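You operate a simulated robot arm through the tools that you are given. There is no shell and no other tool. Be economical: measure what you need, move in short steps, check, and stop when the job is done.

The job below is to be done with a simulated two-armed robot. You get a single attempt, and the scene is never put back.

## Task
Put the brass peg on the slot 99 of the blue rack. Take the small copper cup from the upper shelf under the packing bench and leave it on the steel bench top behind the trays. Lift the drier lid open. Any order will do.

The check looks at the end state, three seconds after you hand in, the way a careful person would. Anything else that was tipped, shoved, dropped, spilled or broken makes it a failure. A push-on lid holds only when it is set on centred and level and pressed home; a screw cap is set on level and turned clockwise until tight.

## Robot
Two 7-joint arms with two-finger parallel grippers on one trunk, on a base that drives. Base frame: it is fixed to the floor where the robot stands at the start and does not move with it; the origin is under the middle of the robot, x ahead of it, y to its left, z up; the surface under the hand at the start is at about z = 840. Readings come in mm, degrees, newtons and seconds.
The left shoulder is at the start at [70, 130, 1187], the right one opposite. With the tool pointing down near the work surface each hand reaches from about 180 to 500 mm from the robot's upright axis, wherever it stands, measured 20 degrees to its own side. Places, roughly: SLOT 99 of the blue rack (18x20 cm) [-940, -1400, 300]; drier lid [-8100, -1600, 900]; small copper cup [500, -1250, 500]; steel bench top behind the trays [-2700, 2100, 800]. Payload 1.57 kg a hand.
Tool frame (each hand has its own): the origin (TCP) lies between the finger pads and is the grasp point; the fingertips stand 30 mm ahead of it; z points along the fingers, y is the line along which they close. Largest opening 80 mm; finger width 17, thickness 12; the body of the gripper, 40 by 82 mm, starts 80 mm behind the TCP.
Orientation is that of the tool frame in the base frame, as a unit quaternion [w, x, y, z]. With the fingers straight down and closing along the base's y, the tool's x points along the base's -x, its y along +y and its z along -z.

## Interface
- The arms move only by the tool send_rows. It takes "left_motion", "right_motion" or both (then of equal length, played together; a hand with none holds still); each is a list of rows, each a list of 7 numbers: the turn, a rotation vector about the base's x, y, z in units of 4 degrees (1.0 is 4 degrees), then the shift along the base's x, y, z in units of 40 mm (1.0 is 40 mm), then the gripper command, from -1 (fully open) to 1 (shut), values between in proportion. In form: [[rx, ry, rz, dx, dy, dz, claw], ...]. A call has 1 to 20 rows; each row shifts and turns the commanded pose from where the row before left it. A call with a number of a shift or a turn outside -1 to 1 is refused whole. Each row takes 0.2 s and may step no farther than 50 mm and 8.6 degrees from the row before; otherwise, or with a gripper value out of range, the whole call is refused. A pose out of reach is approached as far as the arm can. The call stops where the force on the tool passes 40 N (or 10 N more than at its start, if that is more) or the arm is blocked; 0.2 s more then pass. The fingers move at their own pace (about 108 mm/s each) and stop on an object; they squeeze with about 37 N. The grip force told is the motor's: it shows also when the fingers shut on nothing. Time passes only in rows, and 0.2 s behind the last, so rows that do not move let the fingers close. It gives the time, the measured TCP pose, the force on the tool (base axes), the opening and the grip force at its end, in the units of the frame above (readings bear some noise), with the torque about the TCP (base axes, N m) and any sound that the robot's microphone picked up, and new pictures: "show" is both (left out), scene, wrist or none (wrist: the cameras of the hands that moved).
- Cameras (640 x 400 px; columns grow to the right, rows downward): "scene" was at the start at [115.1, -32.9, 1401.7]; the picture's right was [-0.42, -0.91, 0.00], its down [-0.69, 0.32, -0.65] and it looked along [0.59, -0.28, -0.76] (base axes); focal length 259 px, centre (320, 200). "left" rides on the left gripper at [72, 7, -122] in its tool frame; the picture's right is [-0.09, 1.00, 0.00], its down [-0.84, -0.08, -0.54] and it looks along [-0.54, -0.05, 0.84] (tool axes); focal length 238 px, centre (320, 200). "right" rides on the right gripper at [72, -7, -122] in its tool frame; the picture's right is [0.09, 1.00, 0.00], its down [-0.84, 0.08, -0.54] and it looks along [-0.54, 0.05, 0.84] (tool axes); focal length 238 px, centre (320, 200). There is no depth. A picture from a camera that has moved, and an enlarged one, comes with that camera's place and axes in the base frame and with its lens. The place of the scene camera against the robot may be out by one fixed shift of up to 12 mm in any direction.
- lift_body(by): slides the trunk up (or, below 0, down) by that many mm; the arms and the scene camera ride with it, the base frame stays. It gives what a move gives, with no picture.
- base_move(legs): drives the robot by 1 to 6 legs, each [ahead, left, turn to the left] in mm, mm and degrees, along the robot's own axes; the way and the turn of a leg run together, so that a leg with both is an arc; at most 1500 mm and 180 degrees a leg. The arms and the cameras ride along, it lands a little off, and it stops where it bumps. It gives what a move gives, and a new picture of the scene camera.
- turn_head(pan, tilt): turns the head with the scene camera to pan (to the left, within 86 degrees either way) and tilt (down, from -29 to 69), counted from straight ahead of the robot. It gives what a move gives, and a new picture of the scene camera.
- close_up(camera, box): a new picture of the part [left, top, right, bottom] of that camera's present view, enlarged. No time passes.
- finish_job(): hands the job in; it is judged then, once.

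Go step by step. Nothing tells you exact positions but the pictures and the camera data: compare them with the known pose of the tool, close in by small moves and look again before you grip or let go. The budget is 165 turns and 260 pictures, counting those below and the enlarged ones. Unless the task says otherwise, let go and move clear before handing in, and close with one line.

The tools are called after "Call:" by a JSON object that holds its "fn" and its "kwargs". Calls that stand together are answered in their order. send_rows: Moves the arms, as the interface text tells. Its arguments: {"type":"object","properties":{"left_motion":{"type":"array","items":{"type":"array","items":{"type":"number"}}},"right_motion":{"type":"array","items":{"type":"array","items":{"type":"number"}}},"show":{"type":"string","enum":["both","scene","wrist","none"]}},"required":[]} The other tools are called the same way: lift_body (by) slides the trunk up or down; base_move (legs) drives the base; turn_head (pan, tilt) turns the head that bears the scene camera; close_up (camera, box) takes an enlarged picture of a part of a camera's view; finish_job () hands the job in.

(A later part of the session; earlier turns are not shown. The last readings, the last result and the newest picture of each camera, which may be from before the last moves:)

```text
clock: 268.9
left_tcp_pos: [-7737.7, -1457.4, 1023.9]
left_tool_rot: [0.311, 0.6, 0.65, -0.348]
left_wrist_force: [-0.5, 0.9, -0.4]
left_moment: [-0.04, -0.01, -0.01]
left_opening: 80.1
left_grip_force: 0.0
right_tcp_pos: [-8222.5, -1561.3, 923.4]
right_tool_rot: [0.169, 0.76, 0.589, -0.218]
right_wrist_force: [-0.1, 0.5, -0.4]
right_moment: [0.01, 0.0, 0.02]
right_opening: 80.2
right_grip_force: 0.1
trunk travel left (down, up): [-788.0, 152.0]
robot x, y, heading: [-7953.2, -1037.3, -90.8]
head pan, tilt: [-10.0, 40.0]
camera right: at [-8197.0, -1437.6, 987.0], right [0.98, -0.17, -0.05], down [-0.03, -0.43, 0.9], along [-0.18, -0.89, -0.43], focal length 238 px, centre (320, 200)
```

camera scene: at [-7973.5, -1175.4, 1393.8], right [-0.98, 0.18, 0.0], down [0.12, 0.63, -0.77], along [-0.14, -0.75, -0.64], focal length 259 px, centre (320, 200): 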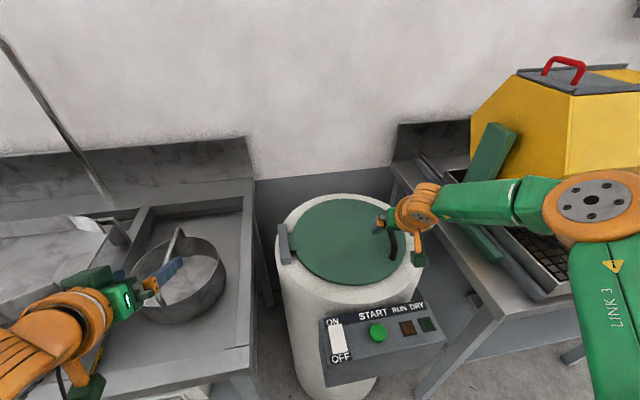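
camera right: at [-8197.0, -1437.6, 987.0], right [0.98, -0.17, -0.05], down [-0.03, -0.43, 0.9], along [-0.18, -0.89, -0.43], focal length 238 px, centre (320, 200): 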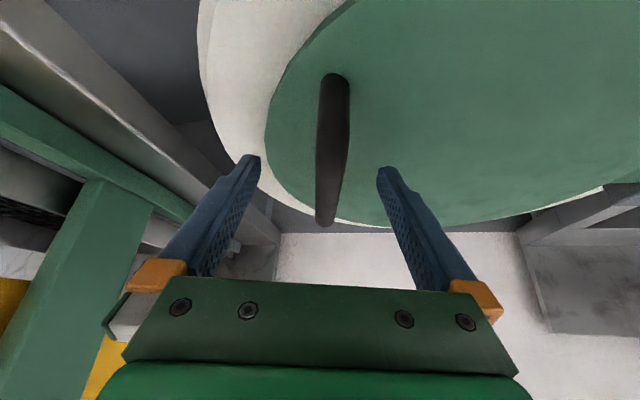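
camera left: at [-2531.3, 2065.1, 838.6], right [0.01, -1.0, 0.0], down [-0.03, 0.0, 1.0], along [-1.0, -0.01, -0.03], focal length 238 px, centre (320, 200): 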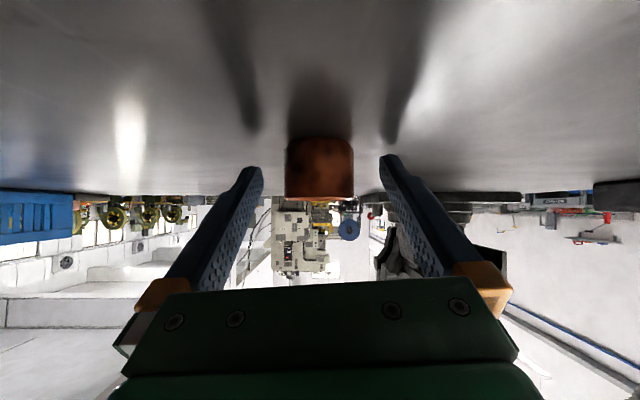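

Call:
{"fn": "lift_body", "kwargs": {"by": -8}}

Call:
{"fn": "send_rows", "kwargs": {"right_motion": [[0, 0, 0, 0, 0, 0, 0], [0, 0, 0, 0, 0, 0, 0.6], [0, 0, 0, 0, 0, 0, 1], [0, 0, 0, 0, 0, 0, 1]], "show": "wrist"}}

```text
clock: 269.5
left_tcp_pos: [-7738.1, -1456.9, 1017.2]
left_tool_rot: [0.31, 0.6, 0.651, -0.347]
left_wrist_force: [0.0, 0.7, -0.1]
left_moment: [0.02, -0.04, 0.01]
left_opening: 80.0
left_grip_force: 0.1
right_tcp_pos: [-8222.6, -1561.1, 914.5]
right_tool_rot: [0.168, 0.76, 0.589, -0.218]
right_wrist_force: [0.2, 0.6, -0.3]
right_moment: [0.01, -0.04, 0.0]
right_opening: 80.2
right_grip_force: 0.1
trunk travel left (down, up): [-780.0, 160.0]
robot x, y, heading: [-7952.8, -1038.8, -90.7]
head pan, tilt: [-10.0, 40.0]
```

```text
clock: 270.5
left_tcp_pos: [-7732.5, -1457.5, 1016.4]
left_tool_rot: [0.309, 0.599, 0.652, -0.348]
left_wrist_force: [-0.1, -0.1, -0.5]
left_moment: [-0.02, 0.03, -0.01]
left_opening: 79.9
left_grip_force: 0.1
right_tcp_pos: [-8219.0, -1561.7, 914.7]
right_tool_rot: [0.166, 0.759, 0.59, -0.219]
right_wrist_force: [11.1, -0.1, -3.8]
right_moment: [0.18, 0.0, 0.75]
right_opening: 16.5
right_grip_force: 31.6
trunk travel left (down, up): [-780.0, 160.0]
robot x, y, heading: [-7952.6, -1042.5, -90.6]
head pan, tilt: [-10.0, 40.0]
camera right: at [-8192.6, -1438.6, 979.4], right [0.98, -0.17, -0.05], down [-0.03, -0.43, 0.9], along [-0.18, -0.89, -0.43], focal length 238 px, centre (320, 200)
```

right: 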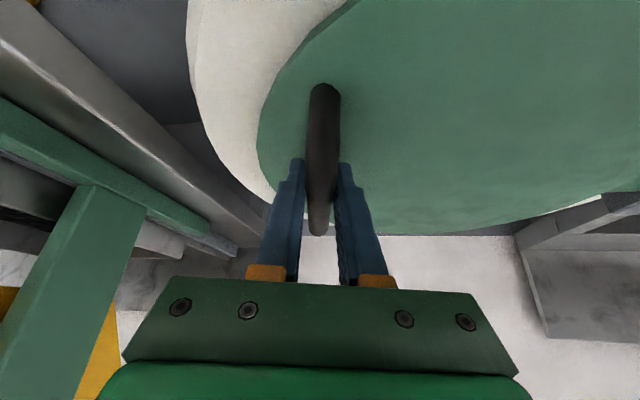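

The bar is gripped. I start lifting along the hinge arc, first 20°, turning the hand partly with it.

Call:
{"fn": "send_rows", "kwargs": {"right_motion": [[0.14, 0.735, 0, 0.0735, -0.014, 0.52, 1], [0.14, 0.735, 0, 0.118, -0.023, 0.512, 1], [0.14, 0.735, 0, 0.162, -0.031, 0.5, 1], [0.14, 0.735, 0, 0.203, -0.039, 0.482, 1], [0, 0, 0, 0, 0, 0, 1]], "show": "both"}}

```text
clock: 271.7
left_tcp_pos: [-7731.6, -1456.3, 1016.0]
left_tool_rot: [0.31, 0.598, 0.653, -0.347]
left_wrist_force: [0.3, 0.4, -0.1]
left_moment: [0.03, -0.03, 0.05]
left_opening: 79.9
left_grip_force: 0.1
right_tcp_pos: [-8191.6, -1563.3, 993.7]
right_tool_rot: [0.095, 0.733, 0.614, -0.277]
right_wrist_force: [25.9, 7.6, -15.7]
right_moment: [-0.36, 0.19, 0.78]
right_opening: 15.9
right_grip_force: 32.1
right hand out of reach, approached as far as the arm can: row 4
trunk travel left (down, up): [-780.0, 160.0]
robot x, y, heading: [-7949.3, -1037.7, -90.2]
head pan, tilt: [-10.0, 40.0]
stopped in row 5 (right hand): the force on the tool passed its limit at 41 N (the readings are from after the stop); the commanded pose is now the measured one
camera scene: at [-7967.6, -1175.6, 1369.8], right [-0.98, 0.18, 0.0], down [0.11, 0.63, -0.77], along [-0.14, -0.75, -0.64], focal length 259 px, centre (320, 200)
camera right: at [-8155.8, -1442.3, 1058.2], right [0.96, -0.15, -0.25], down [0.15, -0.47, 0.87], along [-0.25, -0.87, -0.42], focal length 238 px, centre (320, 200)
```

scene: 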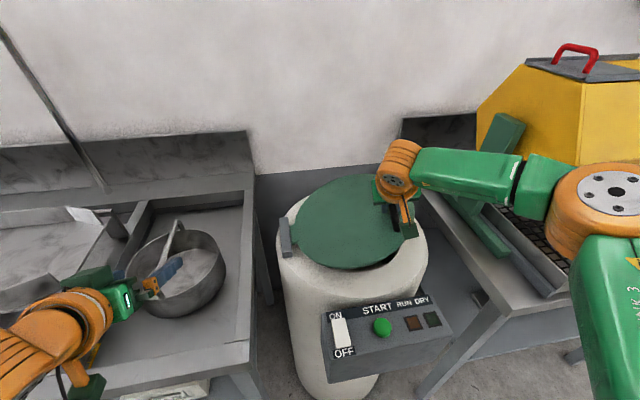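
right: 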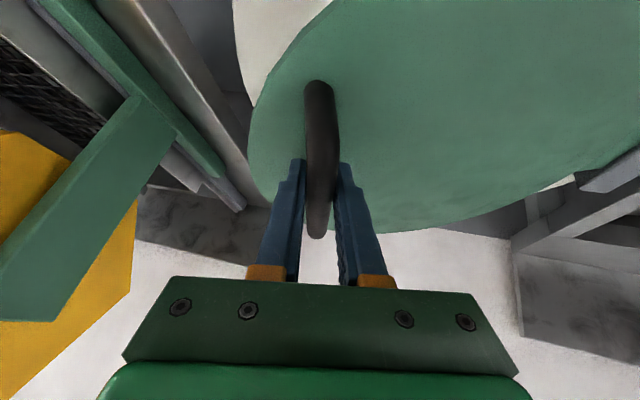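

The lid follows (about 20° open). I continue along the arc with a little more +x.

Call:
{"fn": "send_rows", "kwargs": {"right_motion": [[0.08, 0.45, 0, 0.36, 0.02, 0.42, 1], [0.08, 0.45, 0, 0.34, 0, 0.44, 1], [0.08, 0.45, 0, 0.34, -0.03, 0.41, 1], [0.08, 0.45, 0, 0.36, -0.05, 0.385, 1]], "show": "both"}}

```text
clock: 272.5
left_tcp_pos: [-7728.1, -1467.8, 1010.5]
left_tool_rot: [0.308, 0.596, 0.659, -0.341]
left_wrist_force: [-0.8, 0.3, 0.3]
left_moment: [-0.01, 0.0, 0.03]
left_opening: 80.1
left_grip_force: 0.1
right_tcp_pos: [-8163.2, -1558.5, 1037.3]
right_tool_rot: [0.065, 0.715, 0.628, -0.302]
right_wrist_force: [23.7, -19.2, -19.8]
right_moment: [-0.54, 0.17, 0.43]
right_opening: 16.0
right_grip_force: 31.2
right hand out of reach, approached as far as the arm can: row 1, 2, 3, 4
trunk travel left (down, up): [-780.0, 160.0]
robot x, y, heading: [-7955.7, -1044.0, -89.8]
head pan, tilt: [-10.0, 40.0]
stopped in row 4 (right hand): the force on the tool passed its limit at 45 N (the readings are from after the stop); the commanded pose is now the measured one
camera scene: at [-7965.8, -1195.1, 1367.9], right [-0.99, 0.17, 0.01], down [0.1, 0.64, -0.76], along [-0.13, -0.75, -0.65], focal length 259 px, centre (320, 200)
camera right: at [-8124.2, -1438.7, 1100.9], right [0.94, -0.12, -0.33], down [0.24, -0.48, 0.85], along [-0.26, -0.87, -0.42], focal length 238 px, centre (320, 200)
```

scene: 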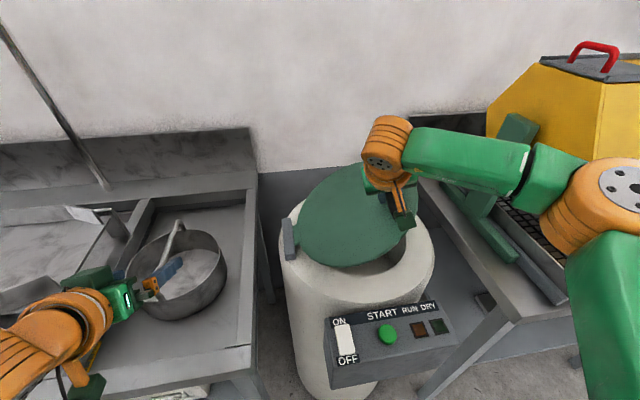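
right: 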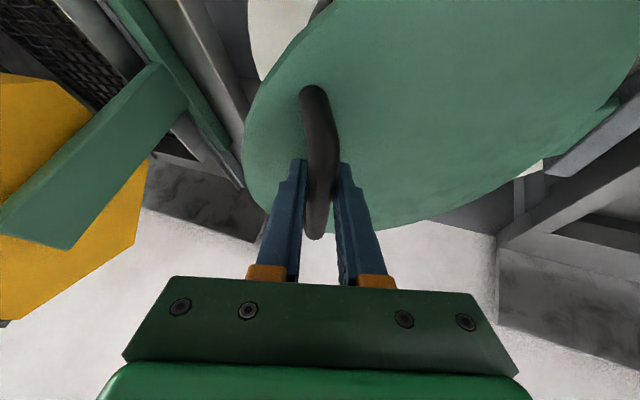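

The arm alone is at its reach limit, so I continue the arc using trunk lifts and small sideways base moves.

Call:
{"fn": "base_move", "kwargs": {"legs": [[0, 14, 0]]}}

Call:
{"fn": "lift_body", "kwargs": {"by": 17}}

Call:
{"fn": "base_move", "kwargs": {"legs": [[0, 13, 0]]}}

Call:
{"fn": "lift_body", "kwargs": {"by": 16}}

```text
clock: 273.3
left_tcp_pos: [-7720.8, -1466.3, 1011.8]
left_tool_rot: [0.308, 0.599, 0.656, -0.34]
left_wrist_force: [0.2, 0.2, -1.0]
left_moment: [-0.01, 0.0, 0.0]
left_opening: 80.0
left_grip_force: 0.2
right_tcp_pos: [-8160.8, -1554.5, 1040.2]
right_tool_rot: [0.065, 0.719, 0.621, -0.304]
right_wrist_force: [1.1, -26.5, 0.4]
right_moment: [0.03, -0.01, 0.59]
right_opening: 16.2
right_grip_force: 31.8
trunk travel left (down, up): [-780.0, 160.0]
robot x, y, heading: [-7935.4, -1043.2, -90.0]
head pan, tilt: [-10.0, 40.0]
camera scene: at [-7958.9, -1191.7, 1368.4], right [-0.98, 0.17, 0.0], down [0.11, 0.64, -0.76], along [-0.13, -0.75, -0.65], focal length 259 px, centre (320, 200)
```

scene: 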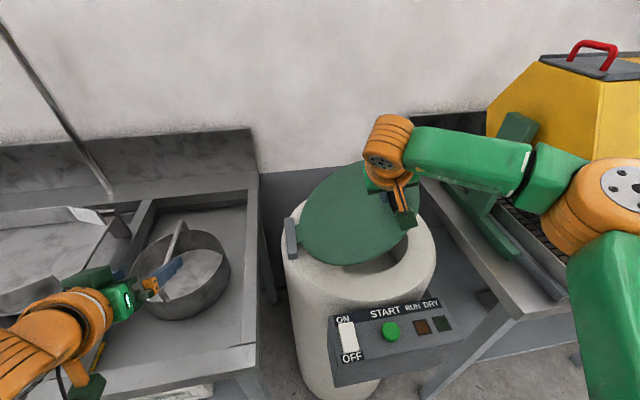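

```text
clock: 273.9
left_tcp_pos: [-7714.9, -1463.0, 1027.8]
left_tool_rot: [0.309, 0.595, 0.659, -0.342]
left_wrist_force: [0.1, -0.1, 0.0]
left_moment: [0.04, -0.03, 0.09]
left_opening: 80.0
left_grip_force: 0.1
right_tcp_pos: [-8148.1, -1554.3, 1054.3]
right_tool_rot: [0.066, 0.714, 0.63, -0.299]
right_wrist_force: [20.7, -7.8, -22.0]
right_moment: [-0.72, 0.17, 0.37]
right_opening: 15.7
right_grip_force: 31.1
trunk travel left (down, up): [-797.0, 143.0]
robot x, y, heading: [-7936.8, -1043.2, -89.5]
head pan, tilt: [-10.0, 40.0]
stopped: the force on the tool passed its limit at 40 N (the readings are from after the stop); the commanded pose is now the measured one
```

```text
clock: 274.6
left_tcp_pos: [-7709.5, -1463.4, 1031.8]
left_tool_rot: [0.31, 0.598, 0.656, -0.341]
left_wrist_force: [0.3, -0.1, -0.4]
left_moment: [-0.03, 0.01, 0.0]
left_opening: 79.9
left_grip_force: 0.0
right_tcp_pos: [-8144.5, -1554.1, 1055.6]
right_tool_rot: [0.066, 0.717, 0.624, -0.302]
right_wrist_force: [-7.6, -23.8, 6.5]
right_moment: [0.04, 0.0, 0.63]
right_opening: 16.1
right_grip_force: 31.2
trunk travel left (down, up): [-797.0, 143.0]
robot x, y, heading: [-7924.4, -1041.8, -89.8]
head pan, tilt: [-10.0, 40.0]
camera scene: at [-7948.4, -1189.2, 1385.7], right [-0.99, 0.17, 0.0], down [0.11, 0.64, -0.76], along [-0.13, -0.75, -0.65], focal length 259 px, centre (320, 200)
```

scene: 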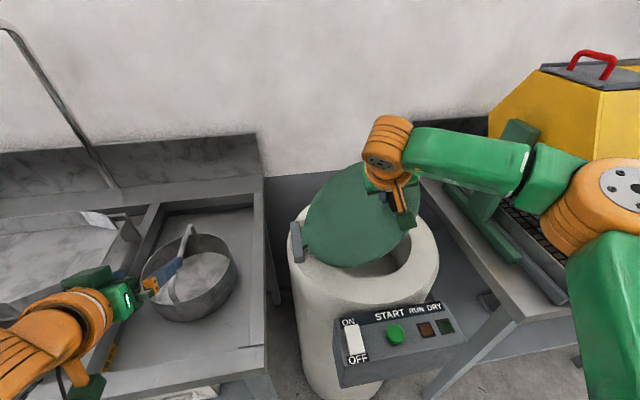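

```text
clock: 275.4
left_tcp_pos: [-7699.8, -1460.7, 1045.1]
left_tool_rot: [0.311, 0.593, 0.659, -0.341]
left_wrist_force: [-1.2, 0.2, -0.3]
left_moment: [0.02, -0.01, 0.09]
left_opening: 80.0
left_grip_force: 0.0
right_tcp_pos: [-8132.3, -1553.8, 1068.6]
right_tool_rot: [0.066, 0.712, 0.633, -0.296]
right_wrist_force: [18.6, -6.0, -22.4]
right_moment: [-0.57, 0.14, 0.43]
right_opening: 16.0
right_grip_force: 31.2
trunk travel left (down, up): [-813.0, 127.0]
robot x, y, heading: [-7921.1, -1042.2, -89.3]
head pan, tilt: [-10.0, 40.0]
stopped: the force on the tool passed its limit at 43 N (the readings are from after the stop); the commanded pose is now the measured one
```

The lid is at about 44°. I continue with small base and trunk steps.

Call:
{"fn": "base_move", "kwargs": {"legs": [[0, 17, 0]]}}

Call:
{"fn": "lift_body", "kwargs": {"by": 13}}

Call:
{"fn": "base_move", "kwargs": {"legs": [[0, 17, 0]]}}

Call:
{"fn": "lift_body", "kwargs": {"by": 12}}

Call:
{"fn": "base_move", "kwargs": {"legs": [[0, 17, 0]]}}

Call:
{"fn": "lift_body", "kwargs": {"by": 10}}

```text
clock: 276.1
left_tcp_pos: [-7691.9, -1462.0, 1048.2]
left_tool_rot: [0.314, 0.596, 0.656, -0.34]
left_wrist_force: [-0.3, -0.1, -0.1]
left_moment: [-0.04, 0.0, -0.02]
left_opening: 79.9
left_grip_force: 0.0
right_tcp_pos: [-8127.8, -1551.8, 1072.0]
right_tool_rot: [0.069, 0.716, 0.627, -0.3]
right_wrist_force: [-14.6, -20.3, 14.9]
right_moment: [0.21, 0.1, 0.64]
right_opening: 16.4
right_grip_force: 32.0
trunk travel left (down, up): [-813.0, 127.0]
robot x, y, heading: [-7910.3, -1041.2, -89.5]
head pan, tilt: [-10.0, 40.0]
camera scene: at [-7934.0, -1186.0, 1401.9], right [-0.99, 0.17, 0.0], down [0.11, 0.64, -0.76], along [-0.13, -0.75, -0.65], focal length 259 px, centre (320, 200)
```

scene: 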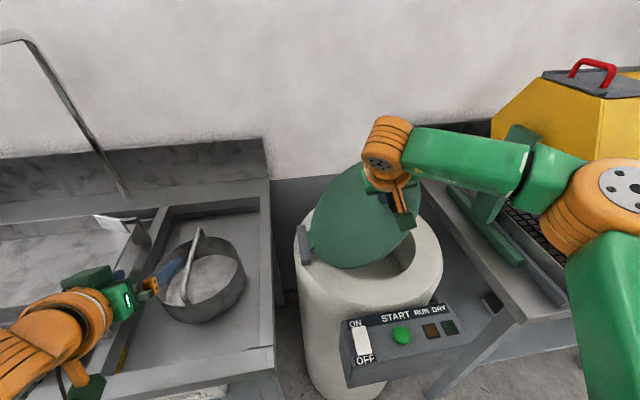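

```text
clock: 276.8
left_tcp_pos: [-7680.0, -1460.8, 1058.4]
left_tool_rot: [0.31, 0.593, 0.659, -0.343]
left_wrist_force: [0.4, -0.1, 0.4]
left_moment: [0.0, -0.02, -0.01]
left_opening: 80.1
left_grip_force: 0.1
right_tcp_pos: [-8111.4, -1550.8, 1083.4]
right_tool_rot: [0.064, 0.713, 0.63, -0.301]
right_wrist_force: [23.7, 2.9, -33.3]
right_moment: [0.41, 0.06, 0.52]
right_opening: 16.0
right_grip_force: 31.8
trunk travel left (down, up): [-826.0, 114.0]
robot x, y, heading: [-7905.2, -1046.1, -89.4]
head pan, tilt: [-10.0, 40.0]
```

```text
clock: 277.5
left_tcp_pos: [-7673.6, -1462.4, 1062.2]
left_tool_rot: [0.312, 0.596, 0.656, -0.342]
left_wrist_force: [0.0, 0.8, -0.1]
left_moment: [-0.01, -0.04, -0.04]
left_opening: 80.1
left_grip_force: 0.0
right_tcp_pos: [-8109.8, -1551.3, 1087.0]
right_tool_rot: [0.069, 0.716, 0.625, -0.303]
right_wrist_force: [-3.5, -12.9, 2.5]
right_moment: [-0.06, -0.06, 0.69]
right_opening: 16.2
right_grip_force: 31.7
trunk travel left (down, up): [-826.0, 114.0]
robot x, y, heading: [-7889.9, -1041.7, -89.5]
head pan, tilt: [-10.0, 40.0]
camera scene: at [-7913.1, -1185.1, 1415.1], right [-0.99, 0.17, 0.0], down [0.11, 0.64, -0.76], along [-0.13, -0.75, -0.65], focal length 259 px, centre (320, 200)
```

scene: 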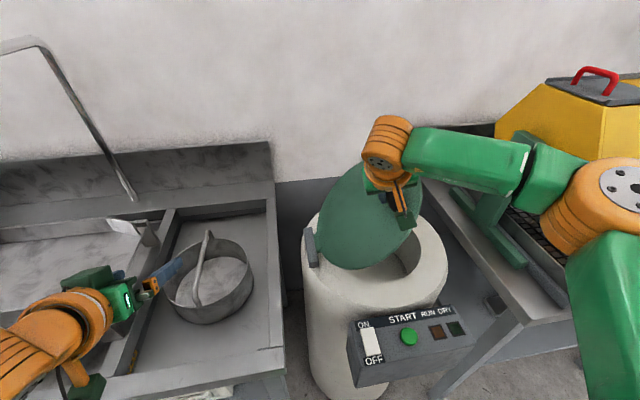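

```text
clock: 278.1
left_tcp_pos: [-7662.8, -1461.1, 1069.7]
left_tool_rot: [0.309, 0.593, 0.659, -0.343]
left_wrist_force: [-0.7, -0.1, -0.3]
left_moment: [-0.04, 0.04, -0.06]
left_opening: 80.0
left_grip_force: 0.0
right_tcp_pos: [-8098.6, -1553.9, 1098.3]
right_tool_rot: [0.065, 0.713, 0.629, -0.303]
right_wrist_force: [21.1, 1.8, -33.6]
right_moment: [0.45, -0.05, 0.61]
right_opening: 15.9
right_grip_force: 31.6
trunk travel left (down, up): [-838.0, 102.0]
robot x, y, heading: [-7890.2, -1045.9, -89.5]
head pan, tilt: [-10.0, 40.0]
```

```text
clock: 278.9
left_tcp_pos: [-7656.5, -1461.4, 1073.9]
left_tool_rot: [0.312, 0.597, 0.656, -0.342]
left_wrist_force: [-0.5, 0.1, 0.3]
left_moment: [0.01, 0.01, 0.03]
left_opening: 79.8
left_grip_force: 0.0
right_tcp_pos: [-8095.0, -1551.9, 1099.2]
right_tool_rot: [0.069, 0.717, 0.624, -0.305]
right_wrist_force: [-6.4, -15.8, 6.8]
right_moment: [-0.21, 0.05, 0.77]
right_opening: 16.5
right_grip_force: 31.7
trunk travel left (down, up): [-838.0, 102.0]
robot x, y, heading: [-7876.9, -1041.8, -89.7]
head pan, tilt: [-10.0, 40.0]
camera scene: at [-7898.4, -1185.7, 1427.1], right [-0.99, 0.17, 0.0], down [0.11, 0.64, -0.76], along [-0.13, -0.75, -0.65], focal length 259 px, centre (320, 200)
```

scene: 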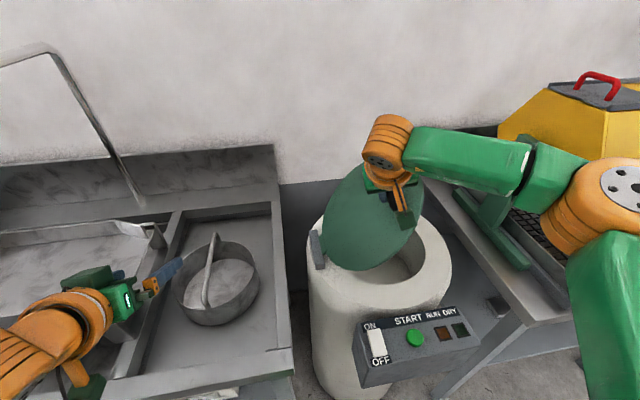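

```text
clock: 279.5
left_tcp_pos: [-7649.4, -1462.2, 1080.0]
left_tool_rot: [0.309, 0.595, 0.658, -0.343]
left_wrist_force: [-0.2, 0.5, -0.3]
left_moment: [-0.01, 0.02, 0.03]
left_opening: 80.0
left_grip_force: 0.2
right_tcp_pos: [-8085.0, -1553.1, 1108.4]
right_tool_rot: [0.066, 0.714, 0.626, -0.306]
right_wrist_force: [17.8, 1.3, -32.4]
right_moment: [0.52, -0.16, 0.62]
right_opening: 15.8
right_grip_force: 31.3
trunk travel left (down, up): [-848.0, 92.0]
robot x, y, heading: [-7878.3, -1043.0, -89.6]
head pan, tilt: [-10.0, 40.0]
```

The lid is at about 59°. I carry on toward vertical.

Call:
{"fn": "base_move", "kwargs": {"legs": [[0, 22, 0]]}}

Call:
{"fn": "lift_body", "kwargs": {"by": 9}}

Call:
{"fn": "base_move", "kwargs": {"legs": [[0, 24, 0]]}}

Call:
{"fn": "lift_body", "kwargs": {"by": 7}}

Call:
{"fn": "base_move", "kwargs": {"legs": [[0, 25, 0]]}}

Call:
{"fn": "lift_body", "kwargs": {"by": 5}}

```text
clock: 280.3
left_tcp_pos: [-7639.8, -1461.4, 1084.0]
left_tool_rot: [0.313, 0.598, 0.654, -0.341]
left_wrist_force: [-0.1, -0.2, -0.9]
left_moment: [0.01, -0.03, 0.06]
left_opening: 79.8
left_grip_force: 0.1
right_tcp_pos: [-8078.9, -1551.9, 1111.3]
right_tool_rot: [0.072, 0.718, 0.621, -0.307]
right_wrist_force: [-11.6, -18.8, 20.4]
right_moment: [-0.05, 0.22, 0.69]
right_opening: 16.8
right_grip_force: 31.8
trunk travel left (down, up): [-848.0, 92.0]
robot x, y, heading: [-7853.1, -1045.9, -89.9]
head pan, tilt: [-10.0, 40.0]
camera scene: at [-7880.6, -1184.4, 1437.3], right [-0.99, 0.17, 0.0], down [0.11, 0.64, -0.76], along [-0.13, -0.75, -0.65], focal length 259 px, centre (320, 200)
```

scene: 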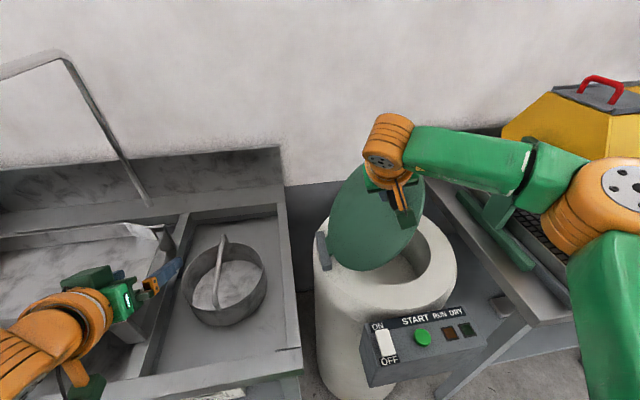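

```text
clock: 280.9
left_tcp_pos: [-7629.8, -1461.5, 1090.3]
left_tool_rot: [0.31, 0.595, 0.658, -0.343]
left_wrist_force: [0.1, 0.3, 0.0]
left_moment: [0.01, -0.03, -0.01]
left_opening: 79.9
left_grip_force: 0.0
right_tcp_pos: [-8067.1, -1552.0, 1119.9]
right_tool_rot: [0.068, 0.715, 0.624, -0.307]
right_wrist_force: [15.2, 4.1, -32.6]
right_moment: [0.59, -0.14, 0.66]
right_opening: 16.4
right_grip_force: 31.9
trunk travel left (down, up): [-857.0, 83.0]
robot x, y, heading: [-7855.5, -1044.6, -89.6]
head pan, tilt: [-10.0, 40.0]
```

```text
clock: 281.7
left_tcp_pos: [-7615.6, -1459.6, 1093.4]
left_tool_rot: [0.313, 0.597, 0.654, -0.342]
left_wrist_force: [-0.6, 0.5, 0.5]
left_moment: [0.02, 0.0, 0.03]
left_opening: 79.9
left_grip_force: 0.1
right_tcp_pos: [-8056.0, -1550.6, 1123.6]
right_tool_rot: [0.074, 0.717, 0.62, -0.31]
right_wrist_force: [-10.0, -17.3, 22.8]
right_moment: [-0.04, 0.27, 0.71]
right_opening: 16.9
right_grip_force: 32.2
trunk travel left (down, up): [-857.0, 83.0]
robot x, y, heading: [-7829.4, -1044.9, -89.8]
head pan, tilt: [-10.0, 40.0]
camera scene: at [-7856.5, -1182.7, 1446.6], right [-0.99, 0.17, 0.0], down [0.11, 0.64, -0.76], along [-0.13, -0.75, -0.65], focal length 259 px, centre (320, 200)
```

scene: 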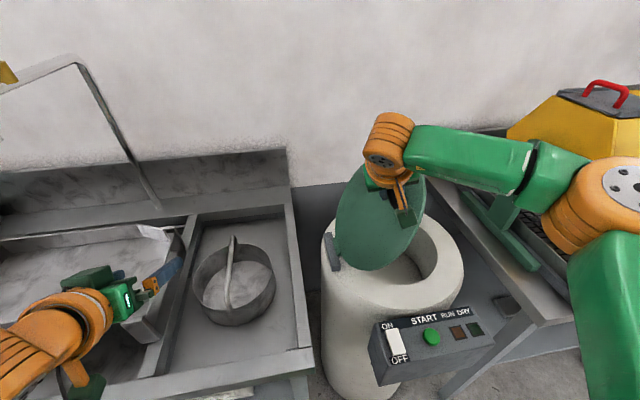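

```text
clock: 282.2
left_tcp_pos: [-7608.1, -1461.4, 1097.7]
left_tool_rot: [0.311, 0.596, 0.656, -0.344]
left_wrist_force: [-0.5, 0.6, 0.2]
left_moment: [-0.01, -0.01, -0.01]
left_opening: 80.1
left_grip_force: 0.1
right_tcp_pos: [-8045.3, -1550.1, 1129.6]
right_tool_rot: [0.07, 0.716, 0.622, -0.309]
right_wrist_force: [11.5, 6.6, -30.0]
right_moment: [0.6, -0.13, 0.62]
right_opening: 16.7
right_grip_force: 31.9
trunk travel left (down, up): [-864.0, 76.0]
robot x, y, heading: [-7829.0, -1044.5, -89.6]
head pan, tilt: [-10.0, 40.0]
```

```text
clock: 283.0
left_tcp_pos: [-7589.6, -1459.6, 1101.3]
left_tool_rot: [0.313, 0.597, 0.655, -0.342]
left_wrist_force: [-1.2, -0.2, 0.0]
left_moment: [0.01, -0.05, 0.05]
left_opening: 80.0
left_grip_force: 0.1
right_tcp_pos: [-8029.6, -1552.5, 1134.4]
right_tool_rot: [0.076, 0.718, 0.617, -0.313]
right_wrist_force: [-7.8, -16.4, 24.2]
right_moment: [-0.1, 0.25, 0.71]
right_opening: 17.7
right_grip_force: 32.8
trunk travel left (down, up): [-864.0, 76.0]
robot x, y, heading: [-7808.3, -1045.2, -89.8]
head pan, tilt: [-10.0, 40.0]
camera scene: at [-7830.0, -1181.5, 1453.8], right [-0.99, 0.17, 0.0], down [0.11, 0.63, -0.76], along [-0.13, -0.75, -0.65], focal length 259 px, centre (320, 200)
```

scene: 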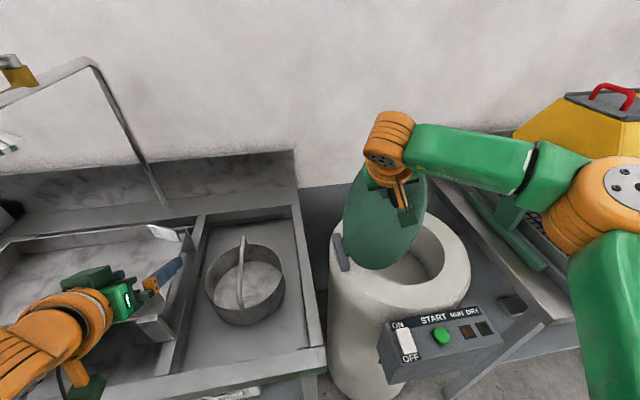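

```text
clock: 283.6
left_tcp_pos: [-7584.7, -1459.9, 1104.0]
left_tool_rot: [0.311, 0.597, 0.655, -0.344]
left_wrist_force: [-1.2, -0.5, 0.2]
left_moment: [0.02, 0.01, -0.02]
left_opening: 79.9
left_grip_force: 0.1
right_tcp_pos: [-8025.1, -1551.4, 1136.0]
right_tool_rot: [0.073, 0.717, 0.619, -0.312]
right_wrist_force: [7.7, 8.1, -29.1]
right_moment: [0.71, -0.14, 0.55]
right_opening: 17.0
right_grip_force: 32.2
trunk travel left (down, up): [-869.0, 71.0]
robot x, y, heading: [-7804.8, -1045.1, -89.7]
head pan, tilt: [-10.0, 40.0]
```

About 74° now. I continue past vertical with mostly sideways steps.

Call:
{"fn": "base_move", "kwargs": {"legs": [[0, 25, 0]]}}

Call:
{"fn": "lift_body", "kwargs": {"by": 2}}

Call:
{"fn": "base_move", "kwargs": {"legs": [[0, 25, 0]]}}

Call:
{"fn": "base_move", "kwargs": {"legs": [[0, 22, 0]]}}

Call:
{"fn": "lift_body", "kwargs": {"by": -3}}

```text
clock: 284.4
left_tcp_pos: [-7564.6, -1459.4, 1106.8]
left_tool_rot: [0.313, 0.597, 0.654, -0.344]
left_wrist_force: [-0.8, 0.6, -0.6]
left_moment: [0.02, 0.0, 0.03]
left_opening: 79.9
left_grip_force: 0.1
right_tcp_pos: [-8002.7, -1551.2, 1141.0]
right_tool_rot: [0.078, 0.717, 0.616, -0.316]
right_wrist_force: [-2.3, -6.6, 11.1]
right_moment: [0.45, -0.04, 0.59]
right_opening: 17.6
right_grip_force: 32.8
trunk travel left (down, up): [-869.0, 71.0]
robot x, y, heading: [-7779.2, -1047.4, -89.9]
head pan, tilt: [-10.0, 40.0]
camera scene: at [-7803.7, -1180.6, 1458.8], right [-0.98, 0.17, 0.0], down [0.11, 0.63, -0.76], along [-0.13, -0.75, -0.64], focal length 259 px, centre (320, 200)
```

scene: 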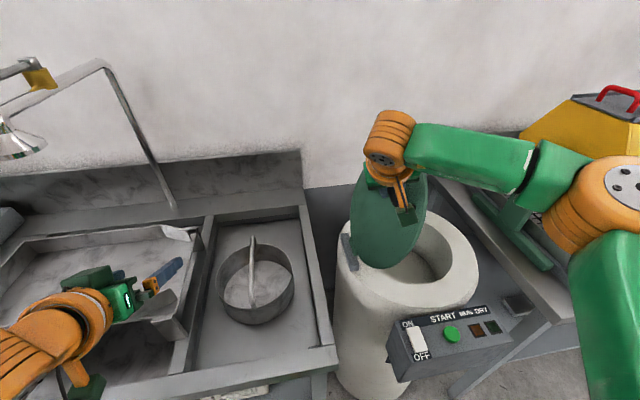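

```text
clock: 284.9
left_tcp_pos: [-7560.5, -1457.7, 1106.6]
left_tool_rot: [0.312, 0.597, 0.654, -0.345]
left_wrist_force: [-0.7, -0.7, -0.7]
left_moment: [-0.04, 0.0, 0.0]
left_opening: 80.0
left_grip_force: 0.0
right_tcp_pos: [-7999.3, -1552.2, 1142.8]
right_tool_rot: [0.076, 0.717, 0.616, -0.316]
right_wrist_force: [3.1, 4.0, -14.0]
right_moment: [0.47, -0.12, 0.59]
right_opening: 17.3
right_grip_force: 32.5
trunk travel left (down, up): [-871.0, 69.0]
robot x, y, heading: [-7780.1, -1044.4, -90.0]
head pan, tilt: [-10.0, 40.0]
```

```text
clock: 285.7
left_tcp_pos: [-7537.8, -1457.7, 1108.4]
left_tool_rot: [0.314, 0.596, 0.654, -0.343]
left_wrist_force: [-0.4, -0.3, 0.2]
left_moment: [0.0, 0.01, 0.04]
left_opening: 80.1
left_grip_force: 0.1
right_tcp_pos: [-7978.3, -1552.8, 1145.3]
right_tool_rot: [0.08, 0.717, 0.615, -0.318]
right_wrist_force: [-0.7, -6.5, 11.1]
right_moment: [0.5, 0.03, 0.54]
right_opening: 18.0
right_grip_force: 32.5
trunk travel left (down, up): [-871.0, 69.0]
robot x, y, heading: [-7752.6, -1045.4, -89.7]
head pan, tilt: [-10.0, 40.0]
camera scene: at [-7777.8, -1179.5, 1460.8], right [-0.98, 0.17, 0.0], down [0.11, 0.63, -0.77], along [-0.13, -0.75, -0.64], focal length 259 px, centre (320, 200)
```

scene: 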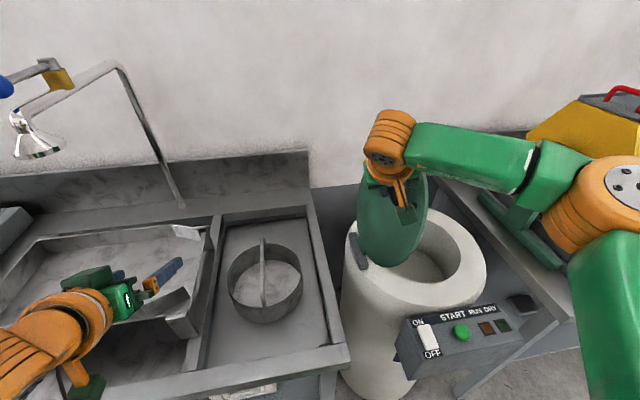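

```text
clock: 286.5
left_tcp_pos: [-7516.6, -1456.2, 1108.4]
left_tool_rot: [0.313, 0.597, 0.653, -0.344]
left_wrist_force: [-0.9, 0.4, -1.1]
left_moment: [0.02, -0.02, 0.02]
left_opening: 79.8
left_grip_force: 0.1
right_tcp_pos: [-7956.0, -1551.4, 1146.1]
right_tool_rot: [0.081, 0.717, 0.614, -0.319]
right_wrist_force: [-0.8, -2.3, 4.4]
right_moment: [0.25, -0.06, 0.6]
right_opening: 18.2
right_grip_force: 32.7
trunk travel left (down, up): [-871.0, 69.0]
robot x, y, heading: [-7730.0, -1040.4, -90.0]
head pan, tilt: [-10.0, 40.0]
camera scene: at [-7755.8, -1178.8, 1460.7], right [-0.98, 0.17, 0.0], down [0.11, 0.63, -0.77], along [-0.13, -0.75, -0.64], focal length 259 px, centre (320, 200)
```

scene: 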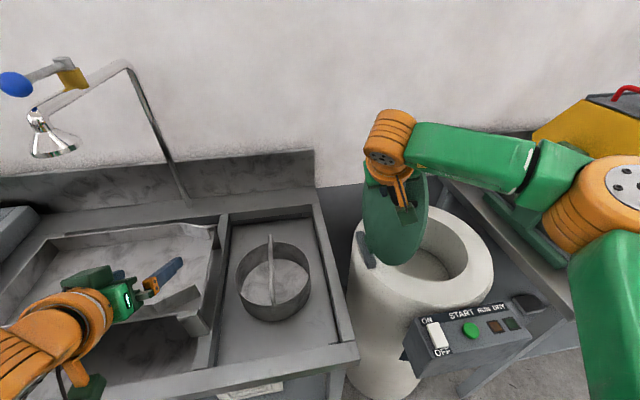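

```text
clock: 287.0
left_tcp_pos: [-7512.0, -1456.5, 1105.1]
left_tool_rot: [0.312, 0.595, 0.655, -0.345]
left_wrist_force: [0.2, -0.3, -0.2]
left_moment: [-0.01, 0.01, -0.01]
left_opening: 79.9
left_grip_force: 0.0
right_tcp_pos: [-7950.9, -1551.1, 1146.2]
right_tool_rot: [0.082, 0.715, 0.615, -0.321]
right_wrist_force: [0.5, -5.5, 17.6]
right_moment: [0.43, 0.15, 0.46]
right_opening: 18.4
right_grip_force: 32.7
trunk travel left (down, up): [-868.0, 72.0]
robot x, y, heading: [-7731.8, -1043.8, -90.0]
head pan, tilt: [-10.0, 40.0]
```

The lid is about vertical. I push it a bit further until it meets its stop.

Call:
{"fn": "base_move", "kwargs": {"legs": [[0, 22, 0]]}}

Call:
{"fn": "lift_body", "kwargs": {"by": -4}}

Call:
{"fn": "base_move", "kwargs": {"legs": [[0, 20, 0]]}}

Call:
{"fn": "lift_body", "kwargs": {"by": -5}}

Call:
{"fn": "send_rows", "kwargs": {"right_motion": [[0, 0, 0, 0, 0, 0, 1]], "show": "wrist"}}

```text
clock: 287.8
left_tcp_pos: [-7492.6, -1457.6, 1104.9]
left_tool_rot: [0.312, 0.597, 0.654, -0.345]
left_wrist_force: [0.1, 0.7, 0.7]
left_moment: [0.04, 0.01, 0.02]
left_opening: 80.1
left_grip_force: 0.1
right_tcp_pos: [-7933.6, -1551.5, 1143.5]
right_tool_rot: [0.082, 0.716, 0.615, -0.319]
right_wrist_force: [-0.4, -4.9, 11.7]
right_moment: [0.02, 0.06, 0.69]
right_opening: 18.3
right_grip_force: 32.9
trunk travel left (down, up): [-868.0, 72.0]
robot x, y, heading: [-7707.2, -1044.5, -89.9]
head pan, tilt: [-10.0, 40.0]
camera scene: at [-7732.0, -1178.0, 1457.8], right [-0.98, 0.17, 0.0], down [0.11, 0.63, -0.77], along [-0.13, -0.75, -0.64], focal length 259 px, centre (320, 200)
```

scene: 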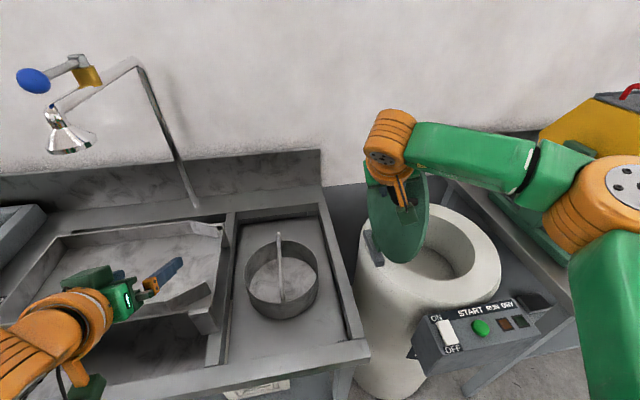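

```text
clock: 288.4
left_tcp_pos: [-7488.2, -1455.4, 1100.8]
left_tool_rot: [0.312, 0.595, 0.655, -0.346]
left_wrist_force: [-0.3, 0.4, -0.3]
left_moment: [-0.01, 0.04, -0.01]
left_opening: 80.1
left_grip_force: 0.1
right_tcp_pos: [-7926.8, -1551.4, 1143.1]
right_tool_rot: [0.084, 0.714, 0.615, -0.324]
right_wrist_force: [2.1, -6.0, 20.2]
right_moment: [-0.18, 0.21, 0.75]
right_opening: 18.5
right_grip_force: 33.0
trunk travel left (down, up): [-864.0, 76.0]
robot x, y, heading: [-7711.3, -1040.6, -89.6]
head pan, tilt: [-10.0, 40.0]
```

```text
clock: 289.2
left_tcp_pos: [-7472.8, -1455.5, 1102.1]
left_tool_rot: [0.313, 0.596, 0.655, -0.344]
left_wrist_force: [0.1, 0.7, -0.5]
left_moment: [-0.02, -0.04, 0.02]
left_opening: 79.9
left_grip_force: 0.1
right_tcp_pos: [-7913.6, -1551.4, 1137.9]
right_tool_rot: [0.082, 0.717, 0.614, -0.32]
right_wrist_force: [1.1, -2.2, 5.9]
right_moment: [-0.08, 0.03, 0.74]
right_opening: 19.0
right_grip_force: 32.6
trunk travel left (down, up): [-864.0, 76.0]
robot x, y, heading: [-7691.3, -1047.0, -89.9]
head pan, tilt: [-10.0, 40.0]
camera scene: at [-7711.2, -1177.5, 1453.8], right [-0.98, 0.17, 0.0], down [0.11, 0.63, -0.77], along [-0.13, -0.76, -0.64], focal length 259 px, centre (320, 200)
```

scene: 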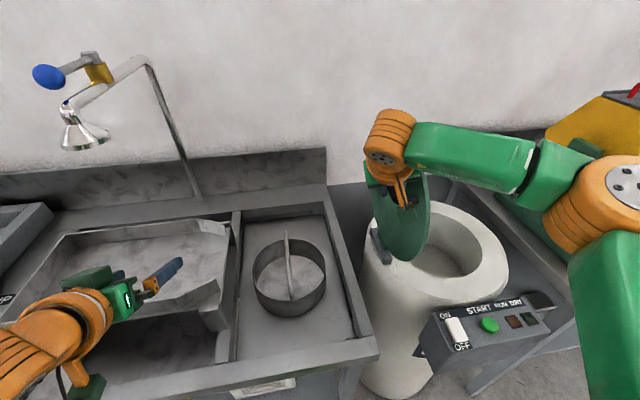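

```text
clock: 289.7
left_tcp_pos: [-7467.1, -1454.6, 1096.1]
left_tool_rot: [0.312, 0.595, 0.654, -0.348]
left_wrist_force: [-0.4, -0.5, 0.2]
left_moment: [0.02, 0.03, 0.01]
left_opening: 79.9
left_grip_force: 0.0
right_tcp_pos: [-7906.1, -1550.2, 1138.2]
right_tool_rot: [0.084, 0.714, 0.615, -0.323]
right_wrist_force: [4.4, -7.4, 22.6]
right_moment: [-0.25, 0.18, 0.82]
right_opening: 18.9
right_grip_force: 33.3
trunk travel left (down, up): [-859.0, 81.0]
robot x, y, heading: [-7689.7, -1046.2, -90.0]
head pan, tilt: [-10.0, 40.0]
```

```text
clock: 290.1
left_tcp_pos: [-7466.0, -1455.4, 1095.2]
left_tool_rot: [0.311, 0.595, 0.655, -0.346]
left_wrist_force: [-0.5, 0.0, 0.1]
left_moment: [0.02, 0.01, 0.02]
left_opening: 80.0
left_grip_force: 0.0
right_tcp_pos: [-7904.5, -1552.0, 1138.2]
right_tool_rot: [0.083, 0.714, 0.616, -0.323]
right_wrist_force: [3.8, -9.4, 27.1]
right_moment: [-0.03, 0.26, 0.75]
right_opening: 19.3
right_grip_force: 33.3
trunk travel left (down, up): [-859.0, 81.0]
robot x, y, heading: [-7688.4, -1044.8, -89.9]
head pan, tilt: [-10.0, 40.0]
camera right: at [-7865.2, -1427.2, 1193.6], right [0.93, -0.15, -0.33], down [0.24, -0.43, 0.87], along [-0.28, -0.89, -0.36], focal length 238 px, centre (320, 200)
```

right: 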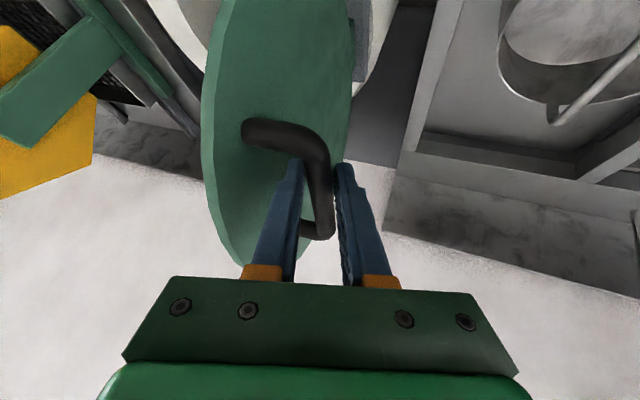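

The lid is a bit past vertical (~103°). I open the fingers slightly and see whether it holds.

Call:
{"fn": "send_rows", "kwargs": {"right_motion": [[0, 0, 0, 0, 0, 0, 0.4], [0, 0, 0, 0, 0, 0, 0.3], [0, 0, 0, 0, 0, 0, 0.2], [0, 0, 0, 0, 0, 0, 0.2], [0, 0, 0, 0, 0, 0, 0.2]], "show": "both"}}

```text
clock: 291.3
left_tcp_pos: [-7470.8, -1457.0, 1096.3]
left_tool_rot: [0.312, 0.596, 0.654, -0.346]
left_wrist_force: [0.3, 0.2, 0.2]
left_moment: [0.02, -0.03, 0.04]
left_opening: 80.0
left_grip_force: 0.1
right_tcp_pos: [-7911.1, -1551.3, 1135.4]
right_tool_rot: [0.082, 0.716, 0.615, -0.321]
right_wrist_force: [0.4, 0.1, -0.3]
right_moment: [-0.03, -0.04, 0.0]
right_opening: 31.9
right_grip_force: 0.0
trunk travel left (down, up): [-859.0, 81.0]
robot x, y, heading: [-7691.6, -1041.6, -89.8]
head pan, tilt: [-10.0, 40.0]
camera scene: at [-7709.3, -1178.5, 1448.6], right [-0.98, 0.17, 0.0], down [0.11, 0.63, -0.77], along [-0.13, -0.75, -0.64], focal length 259 px, centre (320, 200)
camera right: at [-7870.7, -1428.6, 1191.3], right [0.93, -0.15, -0.33], down [0.23, -0.43, 0.87], along [-0.28, -0.89, -0.37], focal length 238 px, centre (320, 200)
```

scene: 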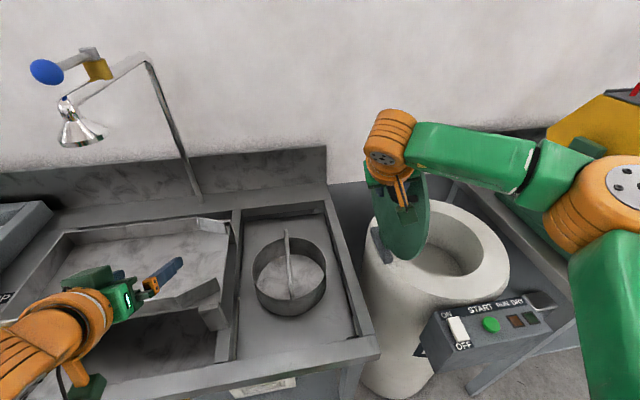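
right: 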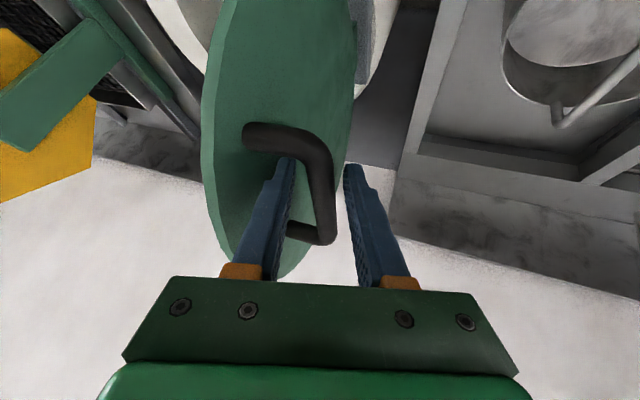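

The lid holds by itself with no force on the hand. I slide the fingers up off the bar with small trunk and base steps.

Call:
{"fn": "lift_body", "kwargs": {"by": 12}}

Call:
{"fn": "base_move", "kwargs": {"legs": [[0, 6, 0]]}}

Call:
{"fn": "lift_body", "kwargs": {"by": 15}}

Call:
{"fn": "send_rows", "kwargs": {"right_motion": [[0, 0, 0, 0, 0, 0, 0.2]], "show": "wrist"}}

```text
clock: 291.9
left_tcp_pos: [-7472.1, -1456.5, 1108.1]
left_tool_rot: [0.313, 0.596, 0.654, -0.346]
left_wrist_force: [0.2, 0.2, -0.8]
left_moment: [-0.02, -0.03, 0.01]
left_opening: 80.1
left_grip_force: 0.1
right_tcp_pos: [-7911.7, -1551.8, 1146.2]
right_tool_rot: [0.082, 0.716, 0.615, -0.32]
right_wrist_force: [0.8, -0.4, 0.1]
right_moment: [0.0, -0.02, 0.01]
right_opening: 32.0
right_grip_force: 0.1
trunk travel left (down, up): [-871.0, 69.0]
robot x, y, heading: [-7693.5, -1042.3, -90.2]
head pan, tilt: [-10.0, 40.0]
```

```text
clock: 292.6
left_tcp_pos: [-7466.8, -1457.1, 1108.6]
left_tool_rot: [0.312, 0.597, 0.654, -0.344]
left_wrist_force: [0.5, 0.3, -0.2]
left_moment: [-0.01, 0.01, 0.04]
left_opening: 80.1
left_grip_force: 0.0
right_tcp_pos: [-7906.4, -1552.2, 1146.6]
right_tool_rot: [0.082, 0.717, 0.614, -0.32]
right_wrist_force: [0.3, 0.3, 0.3]
right_moment: [-0.01, -0.03, -0.01]
right_opening: 31.9
right_grip_force: 0.2
trunk travel left (down, up): [-871.0, 69.0]
robot x, y, heading: [-7683.4, -1044.2, -89.6]
head pan, tilt: [-10.0, 40.0]
camera scene: at [-7705.1, -1178.7, 1460.6], right [-0.98, 0.17, 0.0], down [0.11, 0.63, -0.77], along [-0.13, -0.75, -0.64], focal length 259 px, centre (320, 200)
```

scene: 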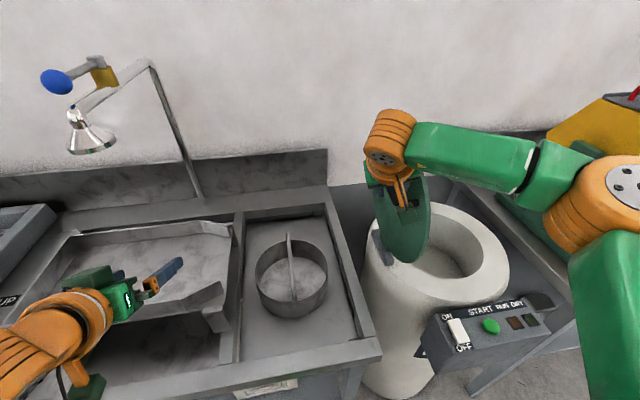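

```text
clock: 293.3
left_tcp_pos: [-7466.1, -1457.1, 1122.6]
left_tool_rot: [0.312, 0.596, 0.654, -0.345]
left_wrist_force: [-0.2, 0.6, -0.5]
left_moment: [-0.02, 0.01, 0.01]
left_opening: 79.9
left_grip_force: 0.0
right_tcp_pos: [-7905.5, -1551.7, 1160.8]
right_tool_rot: [0.081, 0.717, 0.614, -0.321]
right_wrist_force: [0.3, 0.1, 0.2]
right_moment: [-0.04, 0.01, 0.03]
right_opening: 32.0
right_grip_force: 0.1
trunk travel left (down, up): [-886.0, 54.0]
robot x, y, heading: [-7684.6, -1046.7, -90.0]
head pan, tilt: [-10.0, 40.0]
```

```text
clock: 293.7
left_tcp_pos: [-7465.2, -1457.1, 1122.2]
left_tool_rot: [0.312, 0.597, 0.653, -0.346]
left_wrist_force: [0.3, -0.6, -0.7]
left_moment: [0.03, -0.01, 0.0]
left_opening: 79.9
left_grip_force: 0.1
right_tcp_pos: [-7904.5, -1551.3, 1160.6]
right_tool_rot: [0.081, 0.716, 0.615, -0.32]
right_wrist_force: [0.5, -0.8, 0.1]
right_moment: [0.02, -0.03, -0.01]
right_opening: 31.7
right_grip_force: 0.1
trunk travel left (down, up): [-886.0, 54.0]
robot x, y, heading: [-7681.9, -1047.1, -89.8]
head pan, tilt: [-10.0, 40.0]
camera right: at [-7864.7, -1428.7, 1218.2], right [0.93, -0.15, -0.33], down [0.23, -0.43, 0.87], along [-0.28, -0.89, -0.37], focal length 238 px, centre (320, 200)
```

right: 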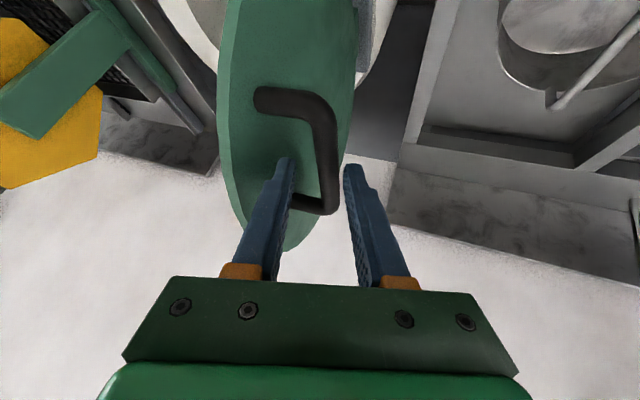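

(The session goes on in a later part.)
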